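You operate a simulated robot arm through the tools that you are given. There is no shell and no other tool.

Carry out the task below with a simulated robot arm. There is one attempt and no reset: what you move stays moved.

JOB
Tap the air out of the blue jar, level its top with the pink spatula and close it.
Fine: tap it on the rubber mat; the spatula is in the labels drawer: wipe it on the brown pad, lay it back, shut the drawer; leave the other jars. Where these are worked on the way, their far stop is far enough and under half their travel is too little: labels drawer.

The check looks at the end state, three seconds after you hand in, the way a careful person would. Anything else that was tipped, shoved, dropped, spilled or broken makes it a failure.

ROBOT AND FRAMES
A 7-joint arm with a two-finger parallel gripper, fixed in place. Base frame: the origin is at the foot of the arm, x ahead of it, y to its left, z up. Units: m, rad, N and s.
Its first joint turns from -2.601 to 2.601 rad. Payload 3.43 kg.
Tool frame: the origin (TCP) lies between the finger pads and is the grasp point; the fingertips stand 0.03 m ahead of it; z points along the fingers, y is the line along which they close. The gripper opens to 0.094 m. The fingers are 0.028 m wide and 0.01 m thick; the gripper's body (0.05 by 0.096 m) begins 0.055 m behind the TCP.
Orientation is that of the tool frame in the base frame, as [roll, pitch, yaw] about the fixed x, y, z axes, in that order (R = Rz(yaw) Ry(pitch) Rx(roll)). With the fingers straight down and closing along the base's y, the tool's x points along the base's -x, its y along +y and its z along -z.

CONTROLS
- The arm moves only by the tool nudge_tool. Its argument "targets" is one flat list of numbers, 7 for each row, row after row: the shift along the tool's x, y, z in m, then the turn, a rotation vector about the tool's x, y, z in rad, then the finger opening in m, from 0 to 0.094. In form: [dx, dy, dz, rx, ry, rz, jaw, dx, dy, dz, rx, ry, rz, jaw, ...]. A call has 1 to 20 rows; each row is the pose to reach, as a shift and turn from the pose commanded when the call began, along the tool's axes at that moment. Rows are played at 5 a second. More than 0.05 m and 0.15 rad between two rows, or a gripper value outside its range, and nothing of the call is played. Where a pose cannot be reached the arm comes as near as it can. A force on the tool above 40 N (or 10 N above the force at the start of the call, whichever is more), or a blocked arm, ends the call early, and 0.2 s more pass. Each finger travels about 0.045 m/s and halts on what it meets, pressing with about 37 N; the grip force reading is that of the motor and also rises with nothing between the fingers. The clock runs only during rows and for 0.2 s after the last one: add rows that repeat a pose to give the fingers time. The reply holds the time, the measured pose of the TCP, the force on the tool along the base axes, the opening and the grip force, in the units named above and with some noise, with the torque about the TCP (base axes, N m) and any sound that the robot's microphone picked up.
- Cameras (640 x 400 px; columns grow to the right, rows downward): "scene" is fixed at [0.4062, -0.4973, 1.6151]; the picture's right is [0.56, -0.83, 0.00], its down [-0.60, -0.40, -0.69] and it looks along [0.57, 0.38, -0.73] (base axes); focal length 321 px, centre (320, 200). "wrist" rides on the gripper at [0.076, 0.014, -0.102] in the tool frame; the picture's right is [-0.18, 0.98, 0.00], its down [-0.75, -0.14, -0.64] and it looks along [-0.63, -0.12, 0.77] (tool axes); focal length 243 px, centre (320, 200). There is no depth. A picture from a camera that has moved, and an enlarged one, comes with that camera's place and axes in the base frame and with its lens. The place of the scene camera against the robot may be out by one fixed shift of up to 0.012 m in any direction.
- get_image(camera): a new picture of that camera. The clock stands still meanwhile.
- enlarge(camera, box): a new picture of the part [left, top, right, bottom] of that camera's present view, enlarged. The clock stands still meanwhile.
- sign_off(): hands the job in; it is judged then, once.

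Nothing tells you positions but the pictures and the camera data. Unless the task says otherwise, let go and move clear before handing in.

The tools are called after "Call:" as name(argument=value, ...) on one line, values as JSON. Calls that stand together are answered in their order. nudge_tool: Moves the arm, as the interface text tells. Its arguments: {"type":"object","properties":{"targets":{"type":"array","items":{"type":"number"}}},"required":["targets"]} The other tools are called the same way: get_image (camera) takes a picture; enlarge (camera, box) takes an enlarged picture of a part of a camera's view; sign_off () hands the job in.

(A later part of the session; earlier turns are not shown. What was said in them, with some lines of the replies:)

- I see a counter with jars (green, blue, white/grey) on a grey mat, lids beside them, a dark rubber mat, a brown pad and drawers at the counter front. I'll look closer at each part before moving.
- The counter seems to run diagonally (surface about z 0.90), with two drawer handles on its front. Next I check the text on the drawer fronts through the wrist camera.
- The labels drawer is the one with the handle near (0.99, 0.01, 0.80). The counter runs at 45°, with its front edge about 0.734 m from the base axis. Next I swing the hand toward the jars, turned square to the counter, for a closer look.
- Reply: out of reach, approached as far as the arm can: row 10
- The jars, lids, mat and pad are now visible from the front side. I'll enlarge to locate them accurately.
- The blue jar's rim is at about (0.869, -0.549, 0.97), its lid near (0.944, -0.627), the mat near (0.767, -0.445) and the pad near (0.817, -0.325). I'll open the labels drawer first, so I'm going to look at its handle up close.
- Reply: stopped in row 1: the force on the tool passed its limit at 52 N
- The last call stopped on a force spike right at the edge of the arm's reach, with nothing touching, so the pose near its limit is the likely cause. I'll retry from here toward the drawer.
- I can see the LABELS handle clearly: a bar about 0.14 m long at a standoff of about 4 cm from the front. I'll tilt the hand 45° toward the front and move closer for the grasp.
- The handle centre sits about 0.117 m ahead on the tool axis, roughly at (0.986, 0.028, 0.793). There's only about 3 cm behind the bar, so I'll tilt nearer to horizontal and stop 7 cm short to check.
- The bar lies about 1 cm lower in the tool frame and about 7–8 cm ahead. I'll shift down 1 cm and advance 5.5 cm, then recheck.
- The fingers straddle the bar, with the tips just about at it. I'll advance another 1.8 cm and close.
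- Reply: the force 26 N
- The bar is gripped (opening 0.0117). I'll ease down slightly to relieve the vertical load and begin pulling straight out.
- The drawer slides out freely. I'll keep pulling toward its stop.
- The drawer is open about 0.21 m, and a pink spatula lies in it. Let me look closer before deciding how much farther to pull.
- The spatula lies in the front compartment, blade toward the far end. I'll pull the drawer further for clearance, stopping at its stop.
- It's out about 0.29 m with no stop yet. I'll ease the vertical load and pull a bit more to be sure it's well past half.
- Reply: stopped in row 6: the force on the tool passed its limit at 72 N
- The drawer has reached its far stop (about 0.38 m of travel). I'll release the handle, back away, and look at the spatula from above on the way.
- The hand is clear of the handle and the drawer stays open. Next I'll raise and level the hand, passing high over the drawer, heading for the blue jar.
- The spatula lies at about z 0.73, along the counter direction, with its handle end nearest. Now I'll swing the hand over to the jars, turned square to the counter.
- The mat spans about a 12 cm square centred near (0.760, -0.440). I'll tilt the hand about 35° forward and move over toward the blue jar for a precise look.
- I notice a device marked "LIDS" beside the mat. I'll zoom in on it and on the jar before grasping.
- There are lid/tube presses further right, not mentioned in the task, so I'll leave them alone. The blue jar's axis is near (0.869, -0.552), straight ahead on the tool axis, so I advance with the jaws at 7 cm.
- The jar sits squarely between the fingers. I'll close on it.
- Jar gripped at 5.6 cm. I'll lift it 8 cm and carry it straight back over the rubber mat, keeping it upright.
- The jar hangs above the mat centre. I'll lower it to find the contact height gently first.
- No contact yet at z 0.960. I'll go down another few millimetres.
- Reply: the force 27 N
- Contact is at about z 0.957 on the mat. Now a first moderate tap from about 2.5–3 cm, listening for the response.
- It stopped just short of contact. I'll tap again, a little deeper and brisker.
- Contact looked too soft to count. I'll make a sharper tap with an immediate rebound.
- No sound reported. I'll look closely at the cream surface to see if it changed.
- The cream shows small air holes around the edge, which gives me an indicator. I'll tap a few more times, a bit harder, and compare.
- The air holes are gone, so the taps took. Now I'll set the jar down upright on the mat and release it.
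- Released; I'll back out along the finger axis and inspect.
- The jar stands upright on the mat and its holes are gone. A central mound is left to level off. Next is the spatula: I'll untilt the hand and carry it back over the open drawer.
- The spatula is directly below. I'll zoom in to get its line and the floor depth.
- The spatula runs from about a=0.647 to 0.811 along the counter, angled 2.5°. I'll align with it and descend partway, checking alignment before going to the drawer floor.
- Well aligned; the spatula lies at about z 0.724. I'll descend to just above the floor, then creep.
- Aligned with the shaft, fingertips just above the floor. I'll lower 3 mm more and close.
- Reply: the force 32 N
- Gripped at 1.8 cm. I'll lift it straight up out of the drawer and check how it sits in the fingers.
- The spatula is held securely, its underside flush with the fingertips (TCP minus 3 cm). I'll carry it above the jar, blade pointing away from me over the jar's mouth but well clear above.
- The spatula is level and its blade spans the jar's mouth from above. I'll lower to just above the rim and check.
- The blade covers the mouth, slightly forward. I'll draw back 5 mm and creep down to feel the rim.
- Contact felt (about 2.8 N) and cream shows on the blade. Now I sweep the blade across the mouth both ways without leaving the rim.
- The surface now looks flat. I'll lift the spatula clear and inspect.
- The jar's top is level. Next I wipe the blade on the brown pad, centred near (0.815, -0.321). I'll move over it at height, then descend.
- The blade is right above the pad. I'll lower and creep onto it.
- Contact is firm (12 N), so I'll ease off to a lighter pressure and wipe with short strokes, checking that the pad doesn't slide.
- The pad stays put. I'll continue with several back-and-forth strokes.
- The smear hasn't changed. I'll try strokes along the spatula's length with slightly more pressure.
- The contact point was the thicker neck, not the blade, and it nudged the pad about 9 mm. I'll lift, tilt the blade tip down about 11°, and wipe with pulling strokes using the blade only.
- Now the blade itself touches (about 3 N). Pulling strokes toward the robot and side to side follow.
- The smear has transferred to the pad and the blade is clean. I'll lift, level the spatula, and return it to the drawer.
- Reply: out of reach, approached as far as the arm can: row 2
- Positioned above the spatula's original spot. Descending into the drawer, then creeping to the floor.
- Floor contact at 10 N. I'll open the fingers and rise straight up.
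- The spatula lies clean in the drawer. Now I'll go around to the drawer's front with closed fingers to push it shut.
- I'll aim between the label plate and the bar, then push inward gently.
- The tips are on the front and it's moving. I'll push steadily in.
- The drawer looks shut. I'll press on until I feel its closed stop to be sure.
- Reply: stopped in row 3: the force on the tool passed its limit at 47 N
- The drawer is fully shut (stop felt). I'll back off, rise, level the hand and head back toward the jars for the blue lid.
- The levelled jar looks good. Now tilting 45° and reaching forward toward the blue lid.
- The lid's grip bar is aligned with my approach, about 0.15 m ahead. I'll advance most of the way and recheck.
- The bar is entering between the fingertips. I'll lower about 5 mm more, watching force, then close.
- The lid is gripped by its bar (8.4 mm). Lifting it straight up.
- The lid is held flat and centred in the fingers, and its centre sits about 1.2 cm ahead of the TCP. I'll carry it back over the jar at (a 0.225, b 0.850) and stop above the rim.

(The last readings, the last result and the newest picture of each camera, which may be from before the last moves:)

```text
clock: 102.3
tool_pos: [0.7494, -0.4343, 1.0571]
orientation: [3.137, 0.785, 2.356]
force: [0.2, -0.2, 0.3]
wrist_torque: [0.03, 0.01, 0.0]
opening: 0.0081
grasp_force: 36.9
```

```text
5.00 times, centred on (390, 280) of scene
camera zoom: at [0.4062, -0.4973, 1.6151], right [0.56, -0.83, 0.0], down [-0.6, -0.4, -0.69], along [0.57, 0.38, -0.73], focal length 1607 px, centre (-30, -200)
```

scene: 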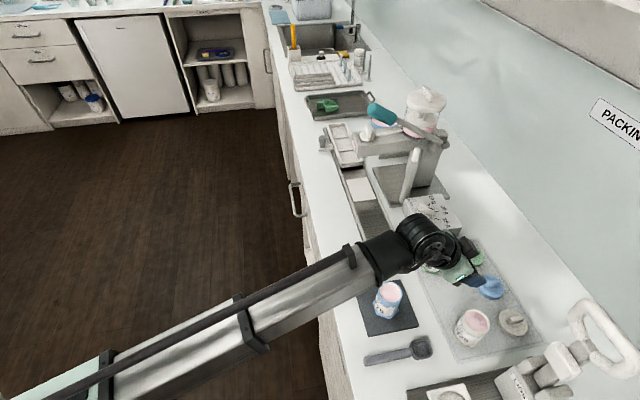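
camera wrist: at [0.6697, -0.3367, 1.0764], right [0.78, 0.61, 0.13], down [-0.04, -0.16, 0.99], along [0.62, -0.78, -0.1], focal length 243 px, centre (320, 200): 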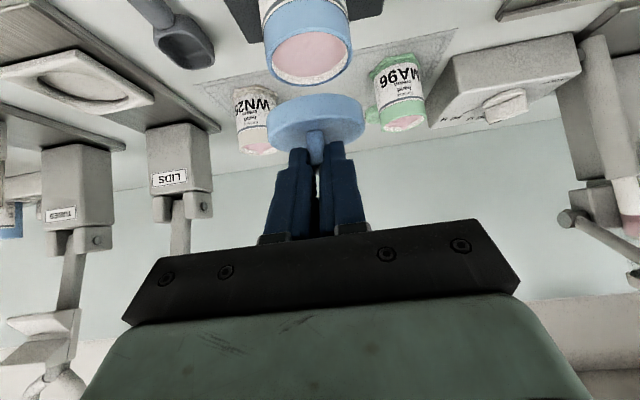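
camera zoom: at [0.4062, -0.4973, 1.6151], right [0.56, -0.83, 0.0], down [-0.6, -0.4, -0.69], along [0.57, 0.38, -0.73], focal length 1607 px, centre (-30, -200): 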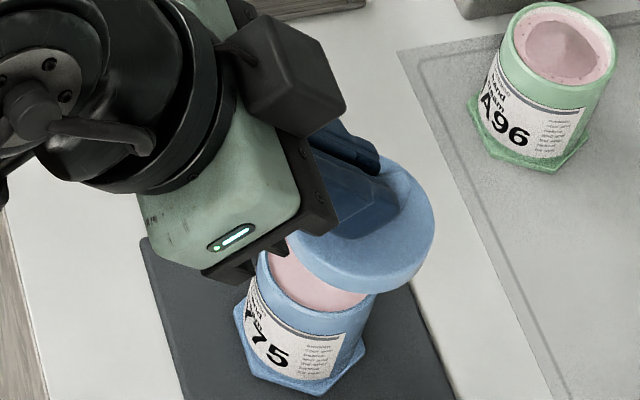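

Lid and jar are both in view. I'll zoom to compare their centres precisely.

Call:
enlarge(camera="wrist", box=[240, 0, 400, 160])

```text
2.50 times, centred on (320, 80) of wrist
camera zoom: at [0.6697, -0.3367, 1.0764], right [0.78, 0.61, 0.13], down [-0.04, -0.16, 0.99], along [0.62, -0.78, -0.1], focal length 606 px, centre (320, 500)
```

zoom: 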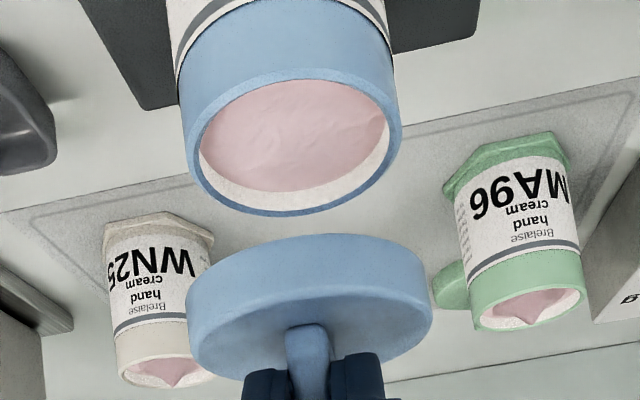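

They line up to within about 1.5 mm. I'll correct that sideways and lower to just above the rim.

Call:
nudge_tool(targets=[0.007, 0.0014, 0.007, 0, 0, 0, 0, 0.0141, 0.0014, 0.0141, 0, 0, 0, 0, 0.0212, 0.0014, 0.0212, 0, 0, 0, 0, 0.0212, 0.0014, 0.0212, 0, 0, 0, 0])

Call:
enlarge(camera="wrist", box=[240, 0, 400, 160])

Call:
enlarge(camera="scene", box=[360, 260, 430, 320])

```text
clock: 103.3
tool_pos: [0.7502, -0.4329, 1.0261]
orientation: [3.136, 0.784, 2.357]
force: [-0.4, 0.6, 1.2]
wrist_torque: [-0.01, 0.0, -0.01]
opening: 0.0082
grasp_force: 37.3
```

```text
2.50 times, centred on (320, 80) of wrist
camera zoom: at [0.6704, -0.3351, 1.046], right [0.78, 0.61, 0.13], down [-0.04, -0.16, 0.99], along [0.62, -0.78, -0.1], focal length 606 px, centre (320, 500)
```

zoom: 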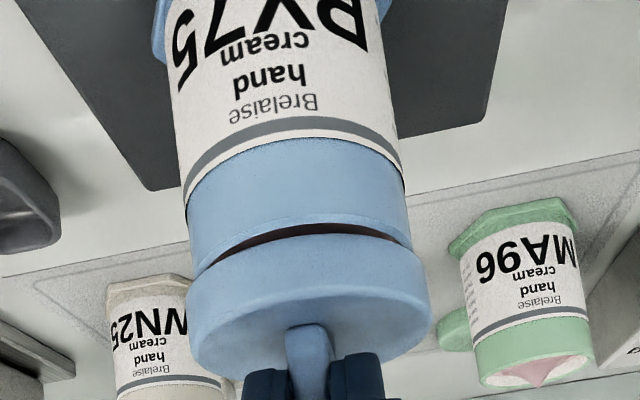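

```text
6.67 times, centred on (395, 290) of scene
camera zoom: at [0.4062, -0.4973, 1.6151], right [0.56, -0.83, 0.0], down [-0.6, -0.4, -0.69], along [0.57, 0.38, -0.73], focal length 2142 px, centre (-180, -400)
```

zoom: 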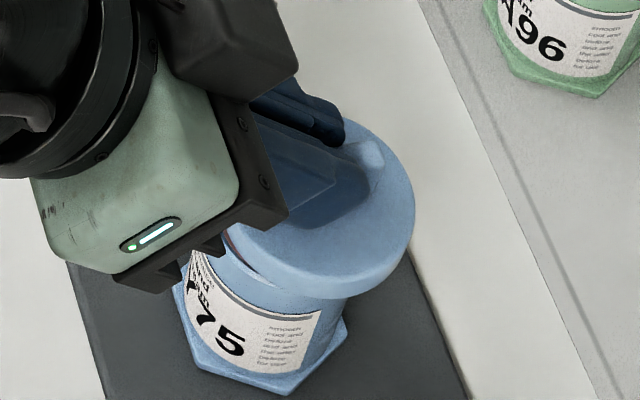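

The crescent gap on the near side in both views suggests the lid sits about 1 cm too far forward. I'll raise it slightly, shift back 1 cm and re-compare.

Call:
nudge_tool(targets=[-0.0035, 0, -0.0035, 0, 0, 0, 0, 0.0035, 0, -0.0106, 0, 0, 0, 0, 0.0035, 0, -0.0106, 0, 0, 0, 0])

Call:
enlarge(camera="wrist", box=[250, 20, 390, 160])

Call:
enlarge(camera="scene", box=[365, 265, 425, 315])

```text
clock: 104.1
tool_pos: [0.7437, -0.4263, 1.0313]
orientation: [3.137, 0.785, 2.354]
force: [0.6, 0.6, -0.4]
wrist_torque: [0.01, -0.02, -0.02]
opening: 0.0081
grasp_force: 37.0
```

```text
2.86 times, centred on (320, 90) of wrist
camera zoom: at [0.6632, -0.3279, 1.0516], right [0.78, 0.61, 0.13], down [-0.04, -0.16, 0.99], along [0.62, -0.78, -0.1], focal length 693 px, centre (320, 514)
```

zoom: 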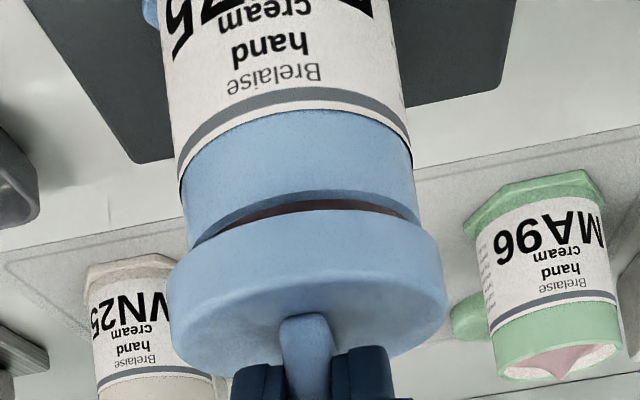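

```text
8.00 times, centred on (395, 290) of scene
camera zoom: at [0.4062, -0.4973, 1.6151], right [0.56, -0.83, 0.0], down [-0.6, -0.4, -0.69], along [0.57, 0.38, -0.73], focal length 2570 px, centre (-280, -520)
```

zoom: 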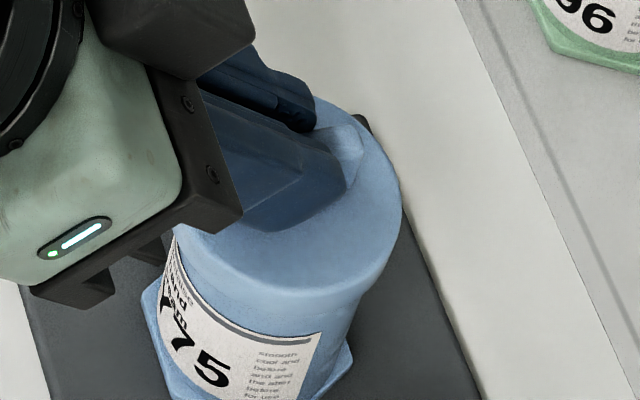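

Now the lid and rim outlines coincide in both views. I'll lower gently until contact.

Call:
nudge_tool(targets=[0.0014, 0.0003, 0.0014, 0, 0, 0, 0, 0.0028, 0.0003, 0.0028, 0, 0, 0, 0, 0.0042, 0.0003, 0.0042, 0, 0, 0, 0, 0.0042, 0.0003, 0.0042, 0, 0, 0, 0])

```text
clock: 105.1
tool_pos: [0.7431, -0.4252, 1.025]
orientation: [3.136, 0.783, 2.355]
force: [-0.7, 0.0, -0.2]
wrist_torque: [-0.03, -0.02, 0.02]
opening: 0.0084
grasp_force: 36.9
```

Call:
nudge_tool(targets=[0.0011, 0, 0.0011, 0, 0, 0, 0, 0.0021, 0, 0.0021, 0, 0, 0, 0, 0.0028, 0, 0.0028, 0, 0, 0, 0, 0.0028, 0, 0.0028, 0, 0, 0, 0])

Call:
enlarge(camera="wrist", box=[250, 20, 390, 160])

Call:
enlarge(camera="scene", box=[365, 265, 425, 315])

```text
clock: 106.1
tool_pos: [0.7426, -0.4252, 1.0247]
orientation: [3.137, 0.79, 2.356]
force: [-0.8, 0.4, 26.4]
wrist_torque: [-0.71, -0.83, -0.03]
opening: 0.0083
grasp_force: 37.3
```

```text
2.86 times, centred on (320, 90) of wrist
camera zoom: at [0.6633, -0.3274, 1.043], right [0.78, 0.61, 0.13], down [-0.05, -0.16, 0.99], along [0.62, -0.78, -0.09], focal length 693 px, centre (320, 514)
```

zoom: 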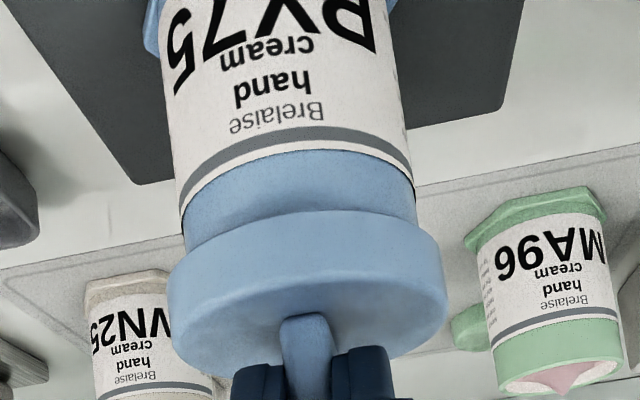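

```text
8.00 times, centred on (395, 290) of scene
camera zoom: at [0.4062, -0.4973, 1.6151], right [0.56, -0.83, 0.0], down [-0.6, -0.4, -0.69], along [0.57, 0.38, -0.73], focal length 2570 px, centre (-280, -520)
```

zoom: 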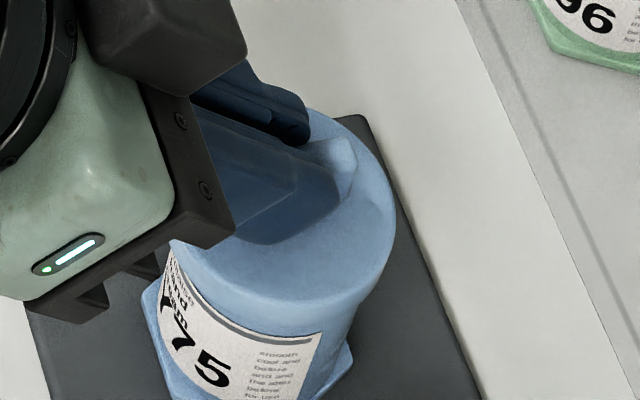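

Contact is 26 N and centred toward the far side of the rim, suggesting the cap edge is resting on the far rim. I'll ease the pressure and nudge forward in 1 mm steps, feeling for it to drop in.

Call:
nudge_tool(targets=[-0.0018, 0, -0.0018, 0, 0, 0, 0, -0.0025, 0, -0.0011, 0, 0, 0, 0, -0.0025, 0, -0.0011, 0, 0, 0, 0])

```text
clock: 106.9
tool_pos: [0.7439, -0.4258, 1.0243]
orientation: [3.136, 0.783, 2.356]
force: [-1.1, 0.7, 6.1]
wrist_torque: [-0.12, -0.15, 0.0]
opening: 0.0083
grasp_force: 37.4
```

Call:
nudge_tool(targets=[-0.0007, 0, 0.0007, 0, 0, 0, 0, -0.0007, 0, 0.0007, 0, 0, 0, 0])

Call:
enlarge(camera="wrist", box=[250, 20, 390, 160])

Call:
enlarge(camera="scene", box=[365, 265, 425, 315])

```text
clock: 107.5
tool_pos: [0.7456, -0.4255, 1.0254]
orientation: [3.137, 0.783, 2.356]
force: [0.2, 0.9, 3.6]
wrist_torque: [-0.05, -0.09, 0.0]
opening: 0.0081
grasp_force: 36.7
```

```text
2.86 times, centred on (320, 90) of wrist
camera zoom: at [0.6646, -0.3287, 1.0442], right [0.78, 0.61, 0.13], down [-0.04, -0.16, 0.99], along [0.62, -0.78, -0.1], focal length 693 px, centre (320, 514)
```

zoom: 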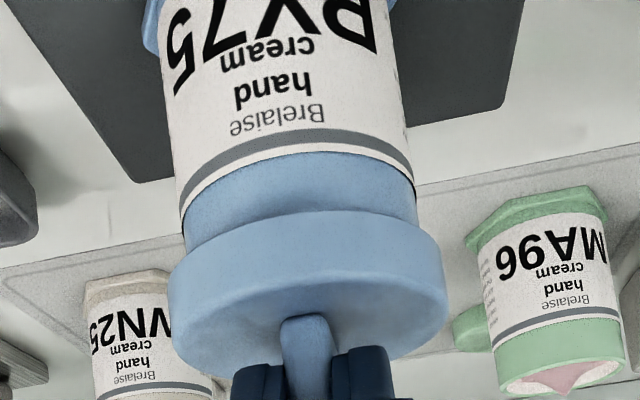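

```text
8.00 times, centred on (395, 290) of scene
camera zoom: at [0.4062, -0.4973, 1.6151], right [0.56, -0.83, 0.0], down [-0.6, -0.4, -0.69], along [0.57, 0.38, -0.73], focal length 2570 px, centre (-280, -520)
```

zoom: 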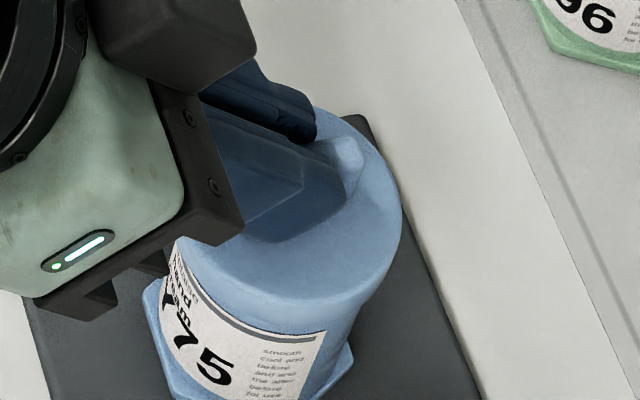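

The cap's skirt now overlaps the collar and rests on the jar (3.6 N). The grip bar suggests it's meant to be turned, so I'll release it, re-grasp from straight above and turn it clockwise.

Call:
nudge_tool(targets=[0, 0, 0, 0, 0, 0, 0.012, 0, 0, 0, 0, 0, 0, 0.02, 0, 0, 0, 0, 0, 0, 0.03, 0, 0, 0, 0, 0, 0, 0.04, 0, 0, -0.015, 0, 0, 0, 0.04, 0, 0, -0.04, 0, 0, 0, 0.04, 0, 0, -0.07, 0, 0, 0, 0.04])

Call:
enlarge(camera="wrist", box=[220, 0, 420, 170])

Call:
enlarge(camera="scene", box=[365, 265, 425, 325])

```text
clock: 109.1
tool_pos: [0.7095, -0.393, 1.0741]
orientation: [3.137, 0.784, 2.357]
force: [-0.1, -0.5, 0.2]
wrist_torque: [0.02, 0.0, -0.01]
opening: 0.0399
grasp_force: 0.1
```

```text
2.35 times, centred on (320, 85) of wrist
camera zoom: at [0.6295, -0.2941, 1.0936], right [0.78, 0.61, 0.13], down [-0.04, -0.16, 0.99], along [0.62, -0.78, -0.1], focal length 571 px, centre (320, 471)
```

zoom: 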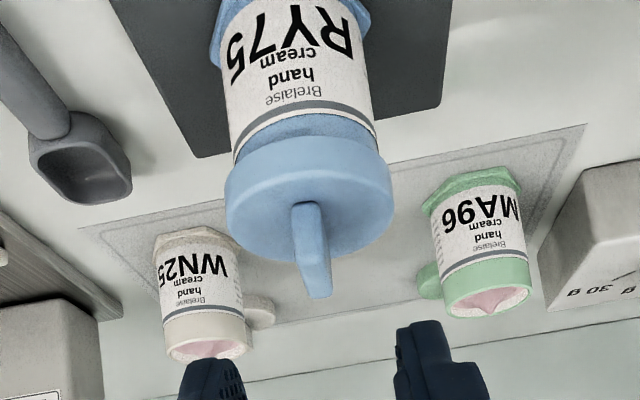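

```text
6.67 times, centred on (395, 295) of scene
camera zoom: at [0.4062, -0.4973, 1.6151], right [0.56, -0.83, 0.0], down [-0.6, -0.4, -0.69], along [0.57, 0.38, -0.73], focal length 2142 px, centre (-180, -433)
```

zoom: 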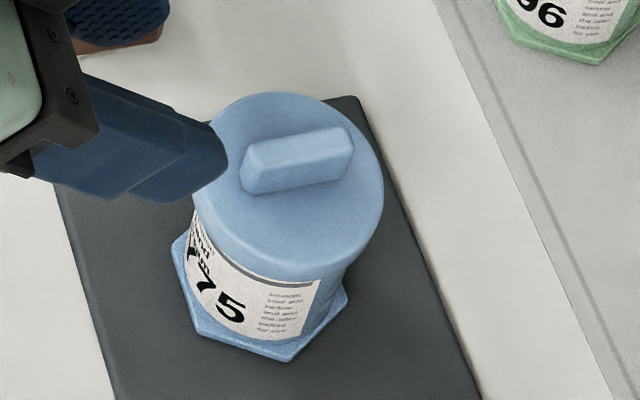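

The cap sits level and centred on the jar. I'll straighten the hand above it for a top-down check and re-grasp.

Call:
nudge_tool(targets=[-0.0045, 0.0003, 0.0073, 0, 0.1309, 0, 0.04, -0.0091, 0.0007, 0.0147, 0, 0.2618, 0, 0.04, -0.0136, 0.001, 0.022, 0, 0.3927, 0, 0.04, -0.0181, 0.0013, 0.0294, 0, 0.5236, 0, 0.04, -0.0227, 0.0017, 0.0367, 0, 0.6545, 0, 0.04, -0.0272, 0.002, 0.0441, 0, 0.785, 0, 0.04])

Call:
get_image(camera="wrist")

Call:
enlarge(camera="scene", box=[350, 240, 430, 325])

```text
clock: 110.5
tool_pos: [0.7469, -0.4252, 1.0618]
orientation: [3.138, -0.004, 2.36]
force: [0.9, -0.1, 0.7]
wrist_torque: [-0.01, -0.02, -0.03]
opening: 0.0397
grasp_force: 0.1
```

```text
taken
camera wrist: at [0.7025, -0.3638, 1.1655], right [0.82, 0.57, 0.0], down [0.44, -0.63, 0.64], along [0.36, -0.52, -0.77], focal length 243 px, centre (320, 200)
```

wrist: 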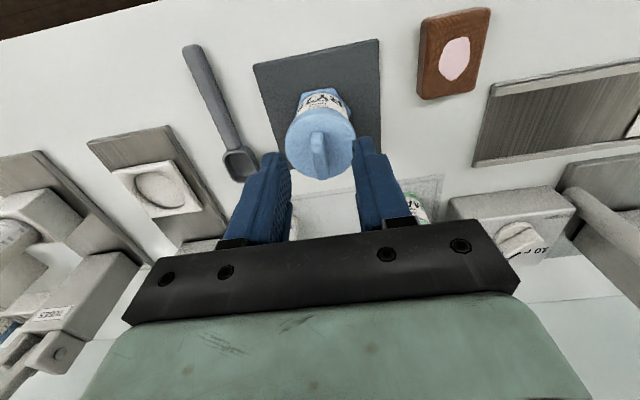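

```text
4.71 times, centred on (390, 282) of scene
camera zoom: at [0.4062, -0.4973, 1.6151], right [0.56, -0.83, 0.0], down [-0.6, -0.4, -0.69], along [0.57, 0.38, -0.73], focal length 1512 px, centre (-9, -188)
```

zoom: 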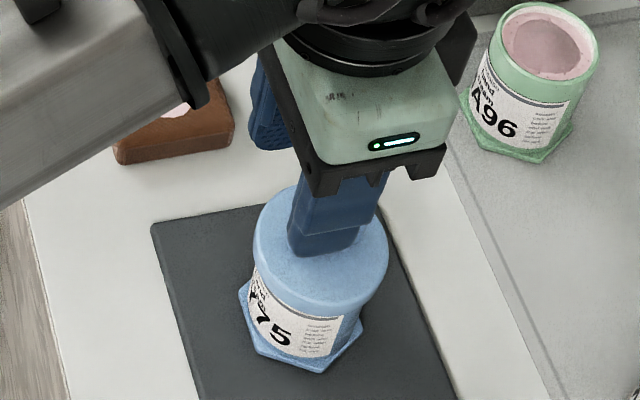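

Call:
enlarge(camera="wrist", box=[250, 70, 400, 200])

```text
3.08 times, centred on (325, 135) of wrist
camera zoom: at [0.7025, -0.3638, 1.1655], right [0.82, 0.57, 0.0], down [0.44, -0.63, 0.64], along [0.36, -0.52, -0.77], focal length 746 px, centre (305, 400)
```

zoom: 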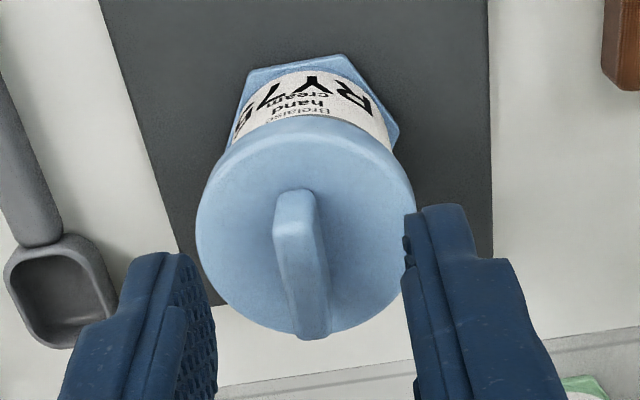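

From above the cap is concentric with the jar, top at about z 0.981. I'll centre over the bar and descend to grip it.

Call:
nudge_tool(targets=[-0.01, -0.002, 0, 0, 0, 0, 0.04, -0.019, -0.004, 0, 0, 0, 0, 0.04, -0.019, -0.004, 0.02, 0, 0, 0, 0.04, -0.019, -0.004, 0.035, 0, 0, 0, 0.04, -0.019, -0.004, 0.042, 0, 0, 0, 0.04])

Call:
enlarge(camera="wrist", box=[230, 90, 410, 240])

Call:
enlarge(camera="scene", box=[350, 250, 430, 325])

```text
clock: 111.7
tool_pos: [0.7575, -0.4441, 1.0201]
orientation: [3.141, -0.001, 2.359]
force: [0.4, 0.8, 0.4]
wrist_torque: [0.03, -0.04, 0.01]
opening: 0.0402
grasp_force: 0.0
```

```text
2.67 times, centred on (320, 165) of wrist
camera zoom: at [0.713, -0.3803, 1.1237], right [0.82, 0.57, 0.0], down [0.43, -0.63, 0.64], along [0.37, -0.53, -0.77], focal length 647 px, centre (320, 293)
```

zoom: 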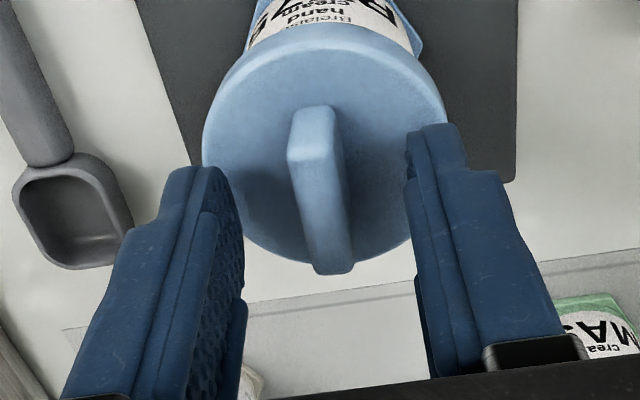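

```text
5.33 times, centred on (390, 288) of scene
camera zoom: at [0.4062, -0.4973, 1.6151], right [0.56, -0.83, 0.0], down [-0.6, -0.4, -0.69], along [0.57, 0.38, -0.73], focal length 1714 px, centre (-53, -267)
```

zoom: 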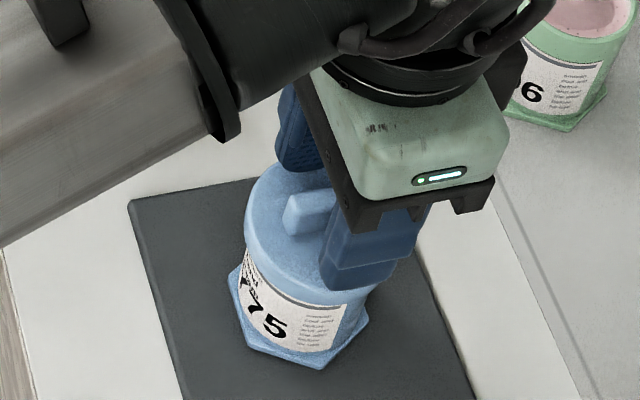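

Call:
nudge_tool(targets=[0, 0.0005, 0.003, 0, 0, 0, 0.04, 0, 0.0005, 0.0055, 0, 0, 0, 0.04, 0, 0.0005, 0.0055, 0, 0, 0, 0.04])

```text
clock: 112.5
tool_pos: [0.7592, -0.4416, 1.0151]
orientation: [3.138, -0.002, 2.358]
force: [0.3, -1.2, 0.5]
wrist_torque: [0.0, 0.0, -0.02]
opening: 0.04
grasp_force: 0.1
```

Clear of the cap top. Closing on the bar now.

Call:
nudge_tool(targets=[0, 0, 0, 0, 0, 0, 0.03, 0, 0, 0, 0, 0, 0, 0.02, 0, 0, 0, 0, 0, 0, 0.012, 0, 0, 0, 0, 0, 0, 0.004, 0, 0, 0, 0, 0, 0, 0.0, 0, 0, 0, 0, 0, 0, 0.0])

Call:
enlarge(camera="scene", box=[350, 250, 430, 325])

```text
clock: 113.9
tool_pos: [0.7581, -0.4437, 1.0152]
orientation: [3.137, -0.001, 2.36]
force: [1.0, 1.3, 0.7]
wrist_torque: [0.06, -0.07, 0.0]
opening: 0.0082
grasp_force: 37.0
```

```text
5.33 times, centred on (390, 288) of scene
camera zoom: at [0.4062, -0.4973, 1.6151], right [0.56, -0.83, 0.0], down [-0.6, -0.4, -0.69], along [0.57, 0.38, -0.73], focal length 1714 px, centre (-53, -267)
```

zoom: 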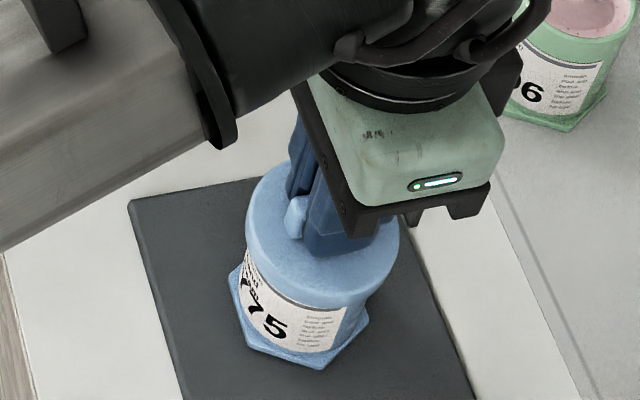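

Gripped. First a gentle press straight down to see whether the cap goes further.

Call:
nudge_tool(targets=[0, 0, 0.001, 0, 0, 0, 0, 0, 0, 0.002, 0, 0, 0, 0, 0, 0, 0.0025, 0, 0, 0, 0])

```text
clock: 114.7
tool_pos: [0.7586, -0.4414, 1.0143]
orientation: [3.136, 0.001, 2.359]
force: [9.3, -0.2, 34.3]
wrist_torque: [0.08, -0.12, -0.04]
opening: 0.0081
grasp_force: 37.4
heard: snap
```

A snap was heard: it's a press-on lid and it has clicked shut. I'll relax the pressure, release the bar and rise.

Call:
nudge_tool(targets=[0, 0, -0.0025, 0, 0, 0, 0, 0, 0, -0.0025, 0, 0, 0, 0.012, 0, 0, -0.0025, 0, 0, 0, 0.025, 0, 0, -0.0025, 0, 0, 0, 0.04, 0, 0, -0.0025, 0, 0, 0, 0.04, 0, 0, -0.02, 0, 0, 0, 0.04, 0, 0, -0.045, 0, 0, 0, 0.04])

Call:
enlarge(camera="wrist", box=[230, 70, 410, 220])

Call:
enlarge(camera="scene", box=[350, 250, 430, 325])

```text
clock: 116.3
tool_pos: [0.7587, -0.4424, 1.0567]
orientation: [3.14, 0.0, 2.359]
force: [-0.8, 0.4, 0.9]
wrist_torque: [-0.03, -0.03, 0.02]
opening: 0.04
grasp_force: 0.1
```

```text
2.67 times, centred on (320, 145) of wrist
camera zoom: at [0.7139, -0.3797, 1.1603], right [0.82, 0.57, 0.0], down [0.43, -0.63, 0.64], along [0.37, -0.53, -0.77], focal length 647 px, centre (320, 347)
```

zoom: 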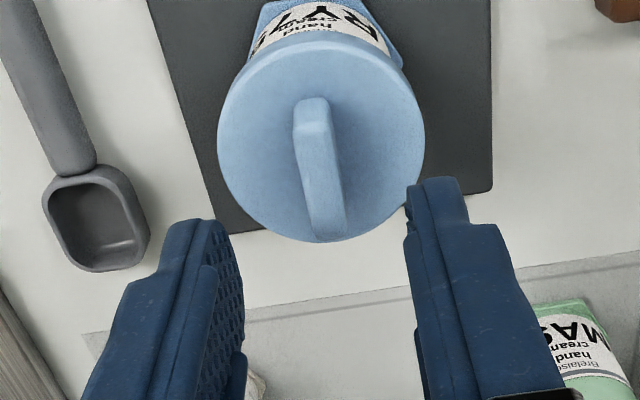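

```text
5.33 times, centred on (390, 288) of scene
camera zoom: at [0.4062, -0.4973, 1.6151], right [0.56, -0.83, 0.0], down [-0.6, -0.4, -0.69], along [0.57, 0.38, -0.73], focal length 1714 px, centre (-53, -267)
```

zoom: 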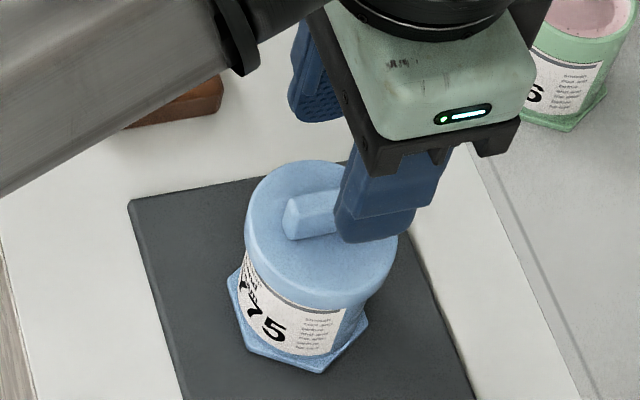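

The lid is snapped on with the skirt down to the label. I'll move the arm aside and compare the whole counter with the starting picture, especially the pad.

Call:
nudge_tool(targets=[0.0, 0.0, -0.01, 0, 0, 0, 0.04, 0.03, 0.045, -0.005, 0, 0, 0, 0.02, 0.06, 0.08, 0, 0, 0, 0, 0.0, 0.09, 0.12, 0.0, 0, 0, 0, 0.0, 0.12, 0.16, 0.01, 0, 0, 0, 0.0, 0.15, 0.2, 0.015, 0, 0, 0, 0.0, 0.18, 0.24, 0.02, 0, 0, 0, 0.0])

Call:
get_image(camera="scene")

Call:
enlarge(camera="scene", box=[320, 220, 560, 370])

```text
refused: row 2 steps farther than a row can; nothing moved
```

```text
taken
```

scene: 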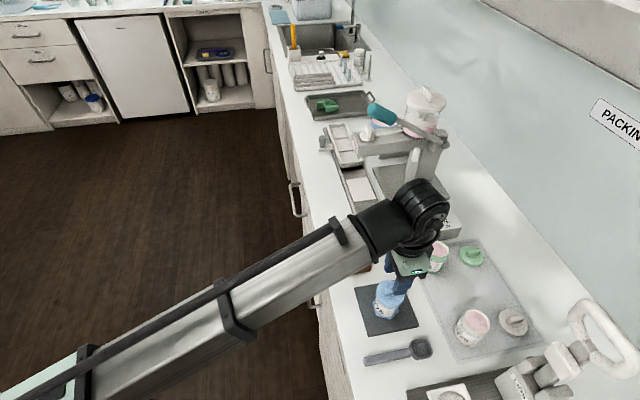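

```text
2.67 times, centred on (440, 295) of scene
camera zoom: at [0.4062, -0.4973, 1.6151], right [0.56, -0.83, 0.0], down [-0.6, -0.4, -0.69], along [0.57, 0.38, -0.73], focal length 857 px, centre (0, -53)
```

zoom: 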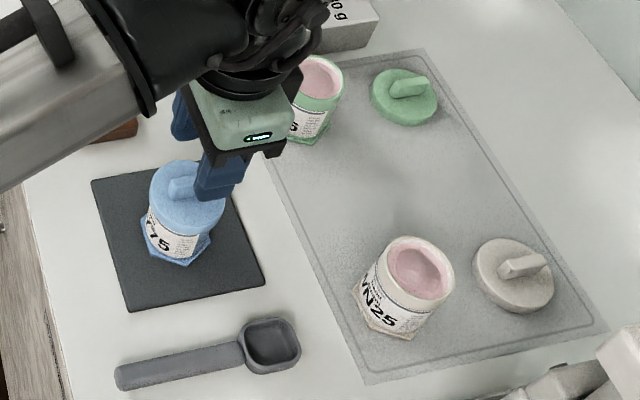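

The last call was refused for too large a step, so I'll repeat it with smaller steps.

Call:
nudge_tool(targets=[0, 0, -0.01, 0, 0, 0, 0.04, 0.025, 0.033, -0.01, 0, 0, 0, 0.03, 0.05, 0.066, -0.008, 0, 0, 0, 0.02, 0.075, 0.099, -0.004, 0, 0, 0, 0.0, 0.1, 0.132, 0.0, 0, 0, 0, 0.0, 0.125, 0.165, 0.005, 0, 0, 0, 0.0, 0.15, 0.198, 0.01, 0, 0, 0, 0.0, 0.175, 0.231, 0.015, 0, 0, 0, 0.0])

Call:
get_image(camera="scene")

Call:
enlarge(camera="scene", box=[320, 220, 560, 370])

```text
clock: 118.1
tool_pos: [0.796, -0.1547, 1.0432]
orientation: [3.139, -0.002, 2.359]
force: [0.3, 0.3, 0.3]
wrist_torque: [-0.02, 0.03, 0.0]
opening: 0.0
grasp_force: 33.1
```

```text
taken
```

scene: 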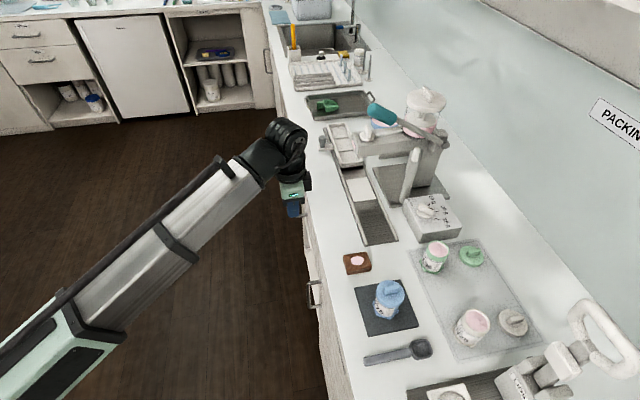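

```text
2.67 times, centred on (440, 295) of scene
camera zoom: at [0.4062, -0.4973, 1.6151], right [0.56, -0.83, 0.0], down [-0.6, -0.4, -0.69], along [0.57, 0.38, -0.73], focal length 857 px, centre (0, -53)
```

zoom: 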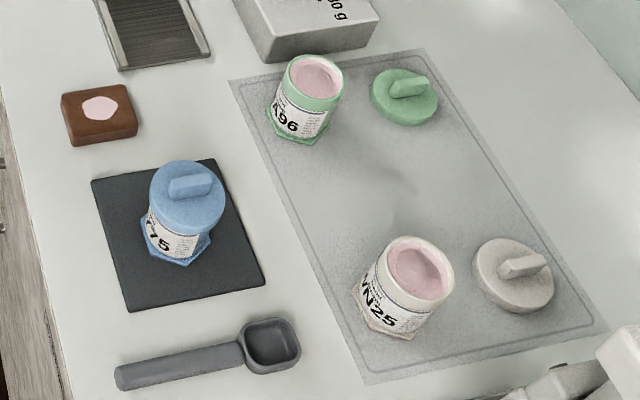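

Everything matches the start except the pad, which is about 9.5 mm further in than it was. I'll gently push it back from its far side with closed fingers, first positioning above and checking.

Call:
nudge_tool(targets=[-0.0346, -0.0174, 0.0033, 0, 0, 0, 0, -0.0692, -0.0348, 0.0067, 0, 0, 0, 0, -0.1039, -0.0523, 0.01, 0, 0, 0, 0, -0.1385, -0.0697, 0.0133, 0, 0, 0, 0, -0.1731, -0.0871, 0.0167, 0, 0, 0, 0, -0.2077, -0.1045, 0.02, 0, 0, 0, 0])

Call:
get_image(camera="wrist")

Call:
enlarge(camera="scene", box=[320, 200, 440, 310])

```text
clock: 119.5
tool_pos: [0.8701, -0.3751, 1.0223]
orientation: [3.137, -0.002, 2.36]
force: [0.1, -0.1, 0.1]
wrist_torque: [0.0, 0.01, 0.01]
opening: 0.0
grasp_force: 32.6
```

```text
taken
camera wrist: at [0.8259, -0.3134, 1.1249], right [0.82, 0.57, 0.0], down [0.43, -0.63, 0.64], along [0.37, -0.53, -0.77], focal length 243 px, centre (320, 200)
```

wrist: 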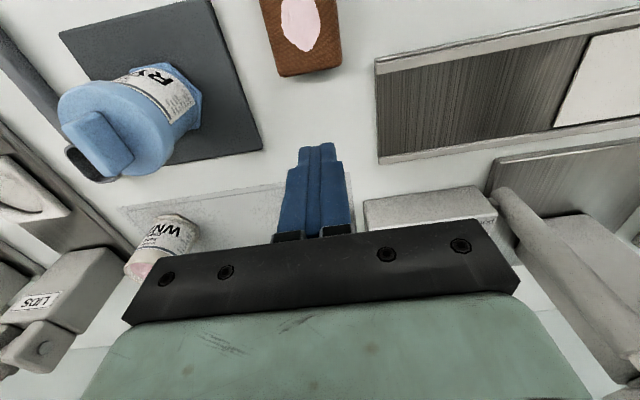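

```text
3.64 times, centred on (380, 255) of scene
camera zoom: at [0.4062, -0.4973, 1.6151], right [0.56, -0.83, 0.0], down [-0.6, -0.4, -0.69], along [0.57, 0.38, -0.73], focal length 1168 px, centre (102, 0)
```

zoom: 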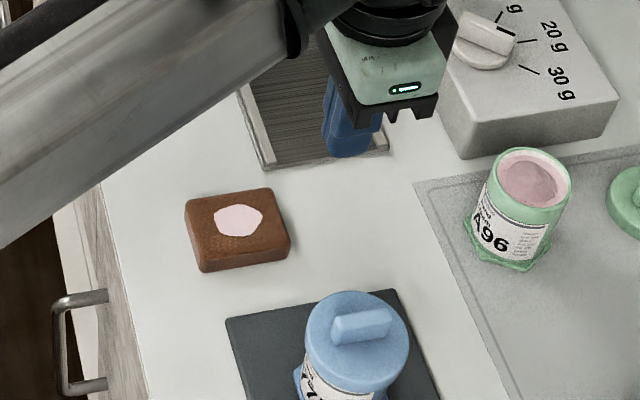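

The pad's far edge is at b≈0.846, so it should go back to about 0.8365. I'll descend behind it with the fingertips about 6–8 mm above the counter.

Call:
nudge_tool(targets=[0, -0.003, 0.03, 0, 0, 0, 0, 0, -0.003, 0.06, 0, 0, 0, 0, 0, -0.003, 0.078, 0, 0, 0, 0, 0, -0.003, 0.086, 0, 0, 0, 0])

Call:
enlarge(camera="scene", box=[320, 200, 440, 310])

Call:
get_image(camera="wrist")

```text
clock: 120.5
tool_pos: [0.8685, -0.3785, 0.9359]
orientation: [3.139, -0.002, 2.361]
force: [0.5, 0.1, 0.3]
wrist_torque: [-0.01, -0.01, 0.04]
opening: 0.0001
grasp_force: 32.5
```

```text
3.64 times, centred on (380, 255) of scene
camera zoom: at [0.4062, -0.4973, 1.6151], right [0.56, -0.83, 0.0], down [-0.6, -0.4, -0.69], along [0.57, 0.38, -0.73], focal length 1168 px, centre (102, 0)
```

zoom: 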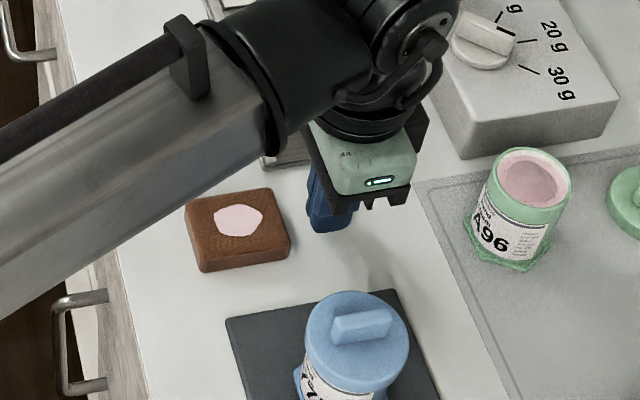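

```text
taken
camera wrist: at [0.8234, -0.3151, 1.0395], right [0.82, 0.57, 0.0], down [0.43, -0.63, 0.64], along [0.37, -0.53, -0.77], focal length 243 px, centre (320, 200)
```

wrist: 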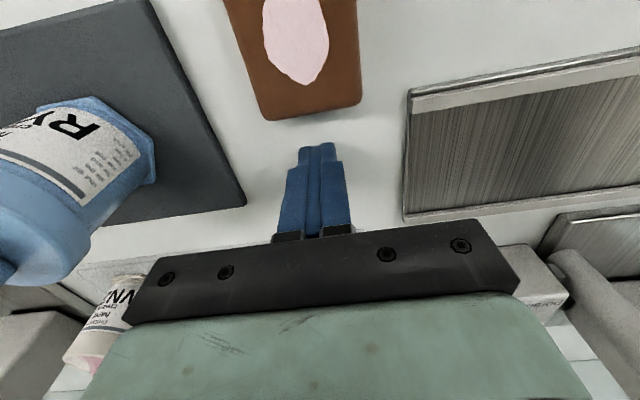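

The fingers are behind the pad with a 2 cm gap. I'll push back slowly and check midway.

Call:
nudge_tool(targets=[0.01, 0, 0, 0, 0, 0, 0, 0.017, 0, 0, 0, 0, 0, 0, 0.02, 0, 0, 0, 0, 0, 0, 0.023, 0, 0, 0, 0, 0, 0, 0.026, 0, 0, 0, 0, 0, 0])

Call:
enlarge(camera="scene", box=[320, 220, 560, 370])

Call:
get_image(camera="wrist")

```text
clock: 121.7
tool_pos: [0.8509, -0.3573, 0.9365]
orientation: [3.138, -0.003, 2.36]
force: [-0.4, -0.7, -0.6]
wrist_torque: [-0.04, 0.01, 0.01]
opening: 0.0002
grasp_force: 33.2
```

```text
2.67 times, centred on (440, 295) of scene
camera zoom: at [0.4062, -0.4973, 1.6151], right [0.56, -0.83, 0.0], down [-0.6, -0.4, -0.69], along [0.57, 0.38, -0.73], focal length 857 px, centre (0, -53)
```

zoom: 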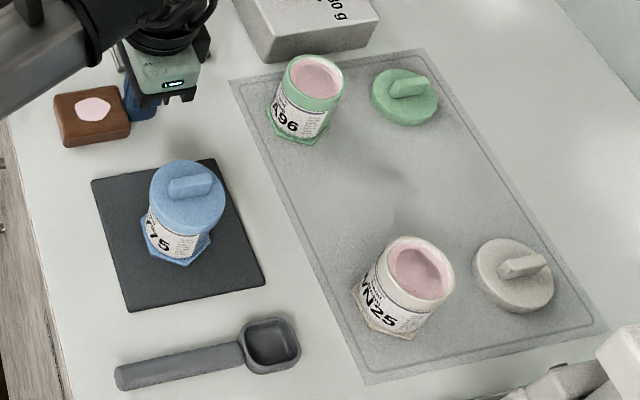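

```text
taken
camera wrist: at [0.8051, -0.2961, 1.0398], right [0.82, 0.57, 0.0], down [0.43, -0.63, 0.64], along [0.37, -0.53, -0.77], focal length 243 px, centre (320, 200)
```

wrist: 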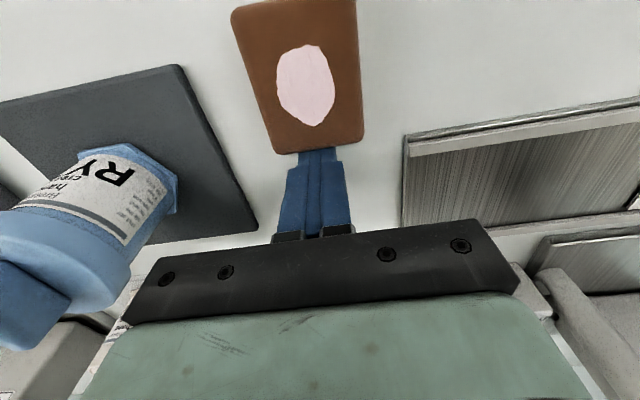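

It moved back about 6 mm; 3–4 mm remain. One more small push, then lift away.

Call:
nudge_tool(targets=[0.0015, 0, 0, 0, 0, 0, 0, 0.003, 0, 0, 0, 0, 0, 0, 0.003, 0, 0, 0, 0, 0, 0])

Call:
enlarge(camera="scene", box=[320, 220, 560, 370])

```text
clock: 122.5
tool_pos: [0.8476, -0.3563, 0.9357]
orientation: [3.136, -0.004, 2.359]
force: [0.0, 0.7, 0.8]
wrist_torque: [-0.05, -0.04, 0.01]
opening: 0.0001
grasp_force: 33.3
```

```text
2.67 times, centred on (440, 295) of scene
camera zoom: at [0.4062, -0.4973, 1.6151], right [0.56, -0.83, 0.0], down [-0.6, -0.4, -0.69], along [0.57, 0.38, -0.73], focal length 857 px, centre (0, -53)
```

zoom: 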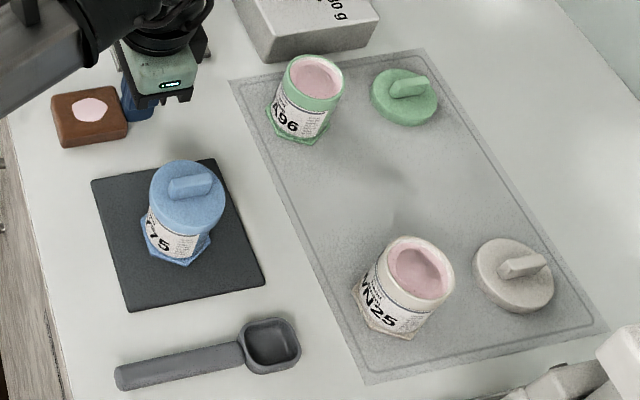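

The pad is back where it began. I'll back off from it, rise and move clear.

Call:
nudge_tool(targets=[-0.008, 0, 0, 0, 0, 0, 0, -0.012, 0, -0.02, 0, 0, 0, 0, -0.012, 0, -0.06, 0, 0, 0, 0, -0.012, 0, -0.1, 0, 0, 0, 0, 0.01, 0.02, -0.11, 0, 0, 0, 0.02, 0.045, 0.045, -0.11, 0, 0, 0, 0.04, 0.08, 0.07, -0.11, 0, 0, 0, 0.05, 0.115, 0.095, -0.11, 0, 0, 0, 0.05, 0.15, 0.12, -0.11, 0, 0, 0, 0.05, 0.185, 0.145, -0.11, 0, 0, 0, 0.05])

Call:
get_image(camera="scene")

Call:
enlarge(camera="scene", box=[330, 230, 450, 340])

Call:
enlarge(camera="scene", box=[265, 150, 365, 310])

```text
clock: 124.7
tool_pos: [0.8169, -0.1241, 1.0464]
orientation: [3.137, -0.002, 2.359]
force: [0.1, -0.1, -0.3]
wrist_torque: [0.0, 0.03, 0.02]
opening: 0.05
grasp_force: 0.1
```

```text
taken
```

scene: 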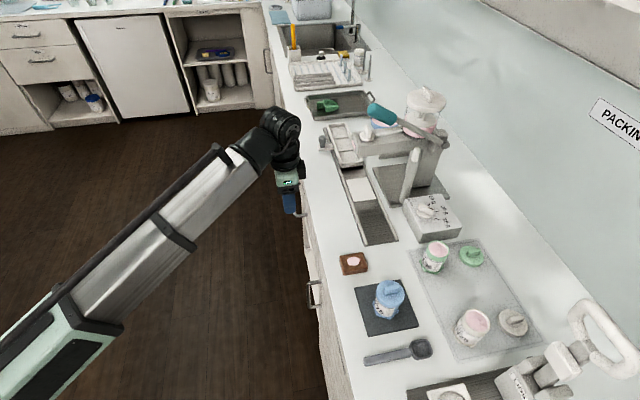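

```text
3.64 times, centred on (390, 285) of scene
camera zoom: at [0.4062, -0.4973, 1.6151], right [0.56, -0.83, 0.0], down [-0.6, -0.4, -0.69], along [0.57, 0.38, -0.73], focal length 1168 px, centre (66, -109)
```

zoom: 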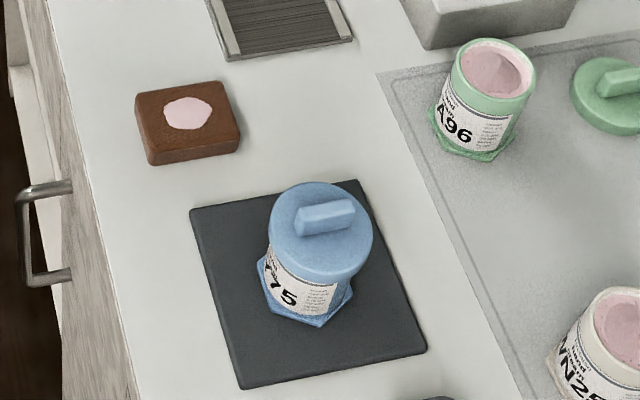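

```text
2.50 times, centred on (315, 230) of scene
camera zoom: at [0.4062, -0.4973, 1.6151], right [0.56, -0.83, 0.0], down [-0.6, -0.4, -0.69], along [0.57, 0.38, -0.73], focal length 803 px, centre (332, 125)
```

zoom: 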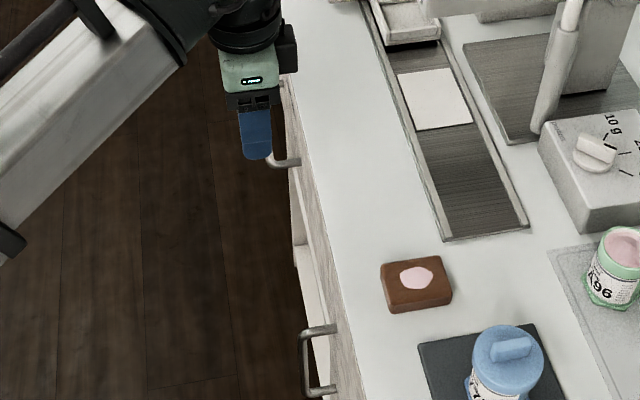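

The blue jar stands upright on the rubber mat with its air tapped out, its top levelled and its lid snapped on. The wiped spatula is back in the shut labels drawer, the pad is where it began and the other jars are untouched. The gripper is empty and clear, so I'm handing in.

Call:
sign_off()

```text
The job is handed in.
```

The blue jar is tapped, levelled and closed, and I've handed the job in; I haven't seen the result of the check.

- **Tapping:** I tapped the jar on the rubber mat until the small air holes in the cream were gone.
- **Levelling:** I swept the pink spatula across the rim and the cream now looks flat.
- **Closing:** I pressed the blue lid on from above and heard it snap. The jar is standing upright on the rubber mat rather than back in its original spot.
- **Spatula and drawer:** The spatula was wiped clean on the brown pad and laid back in the labels drawer. I pushed the drawer in until it met its closed stop.
- **Brown pad:** An early wiping stroke pushed it about 9.5 mm. I pushed it back, and its position now matches the starting picture. It carries the wiped-off smear.
- **Other jars:** I didn't touch them, and they look unchanged in the pictures.
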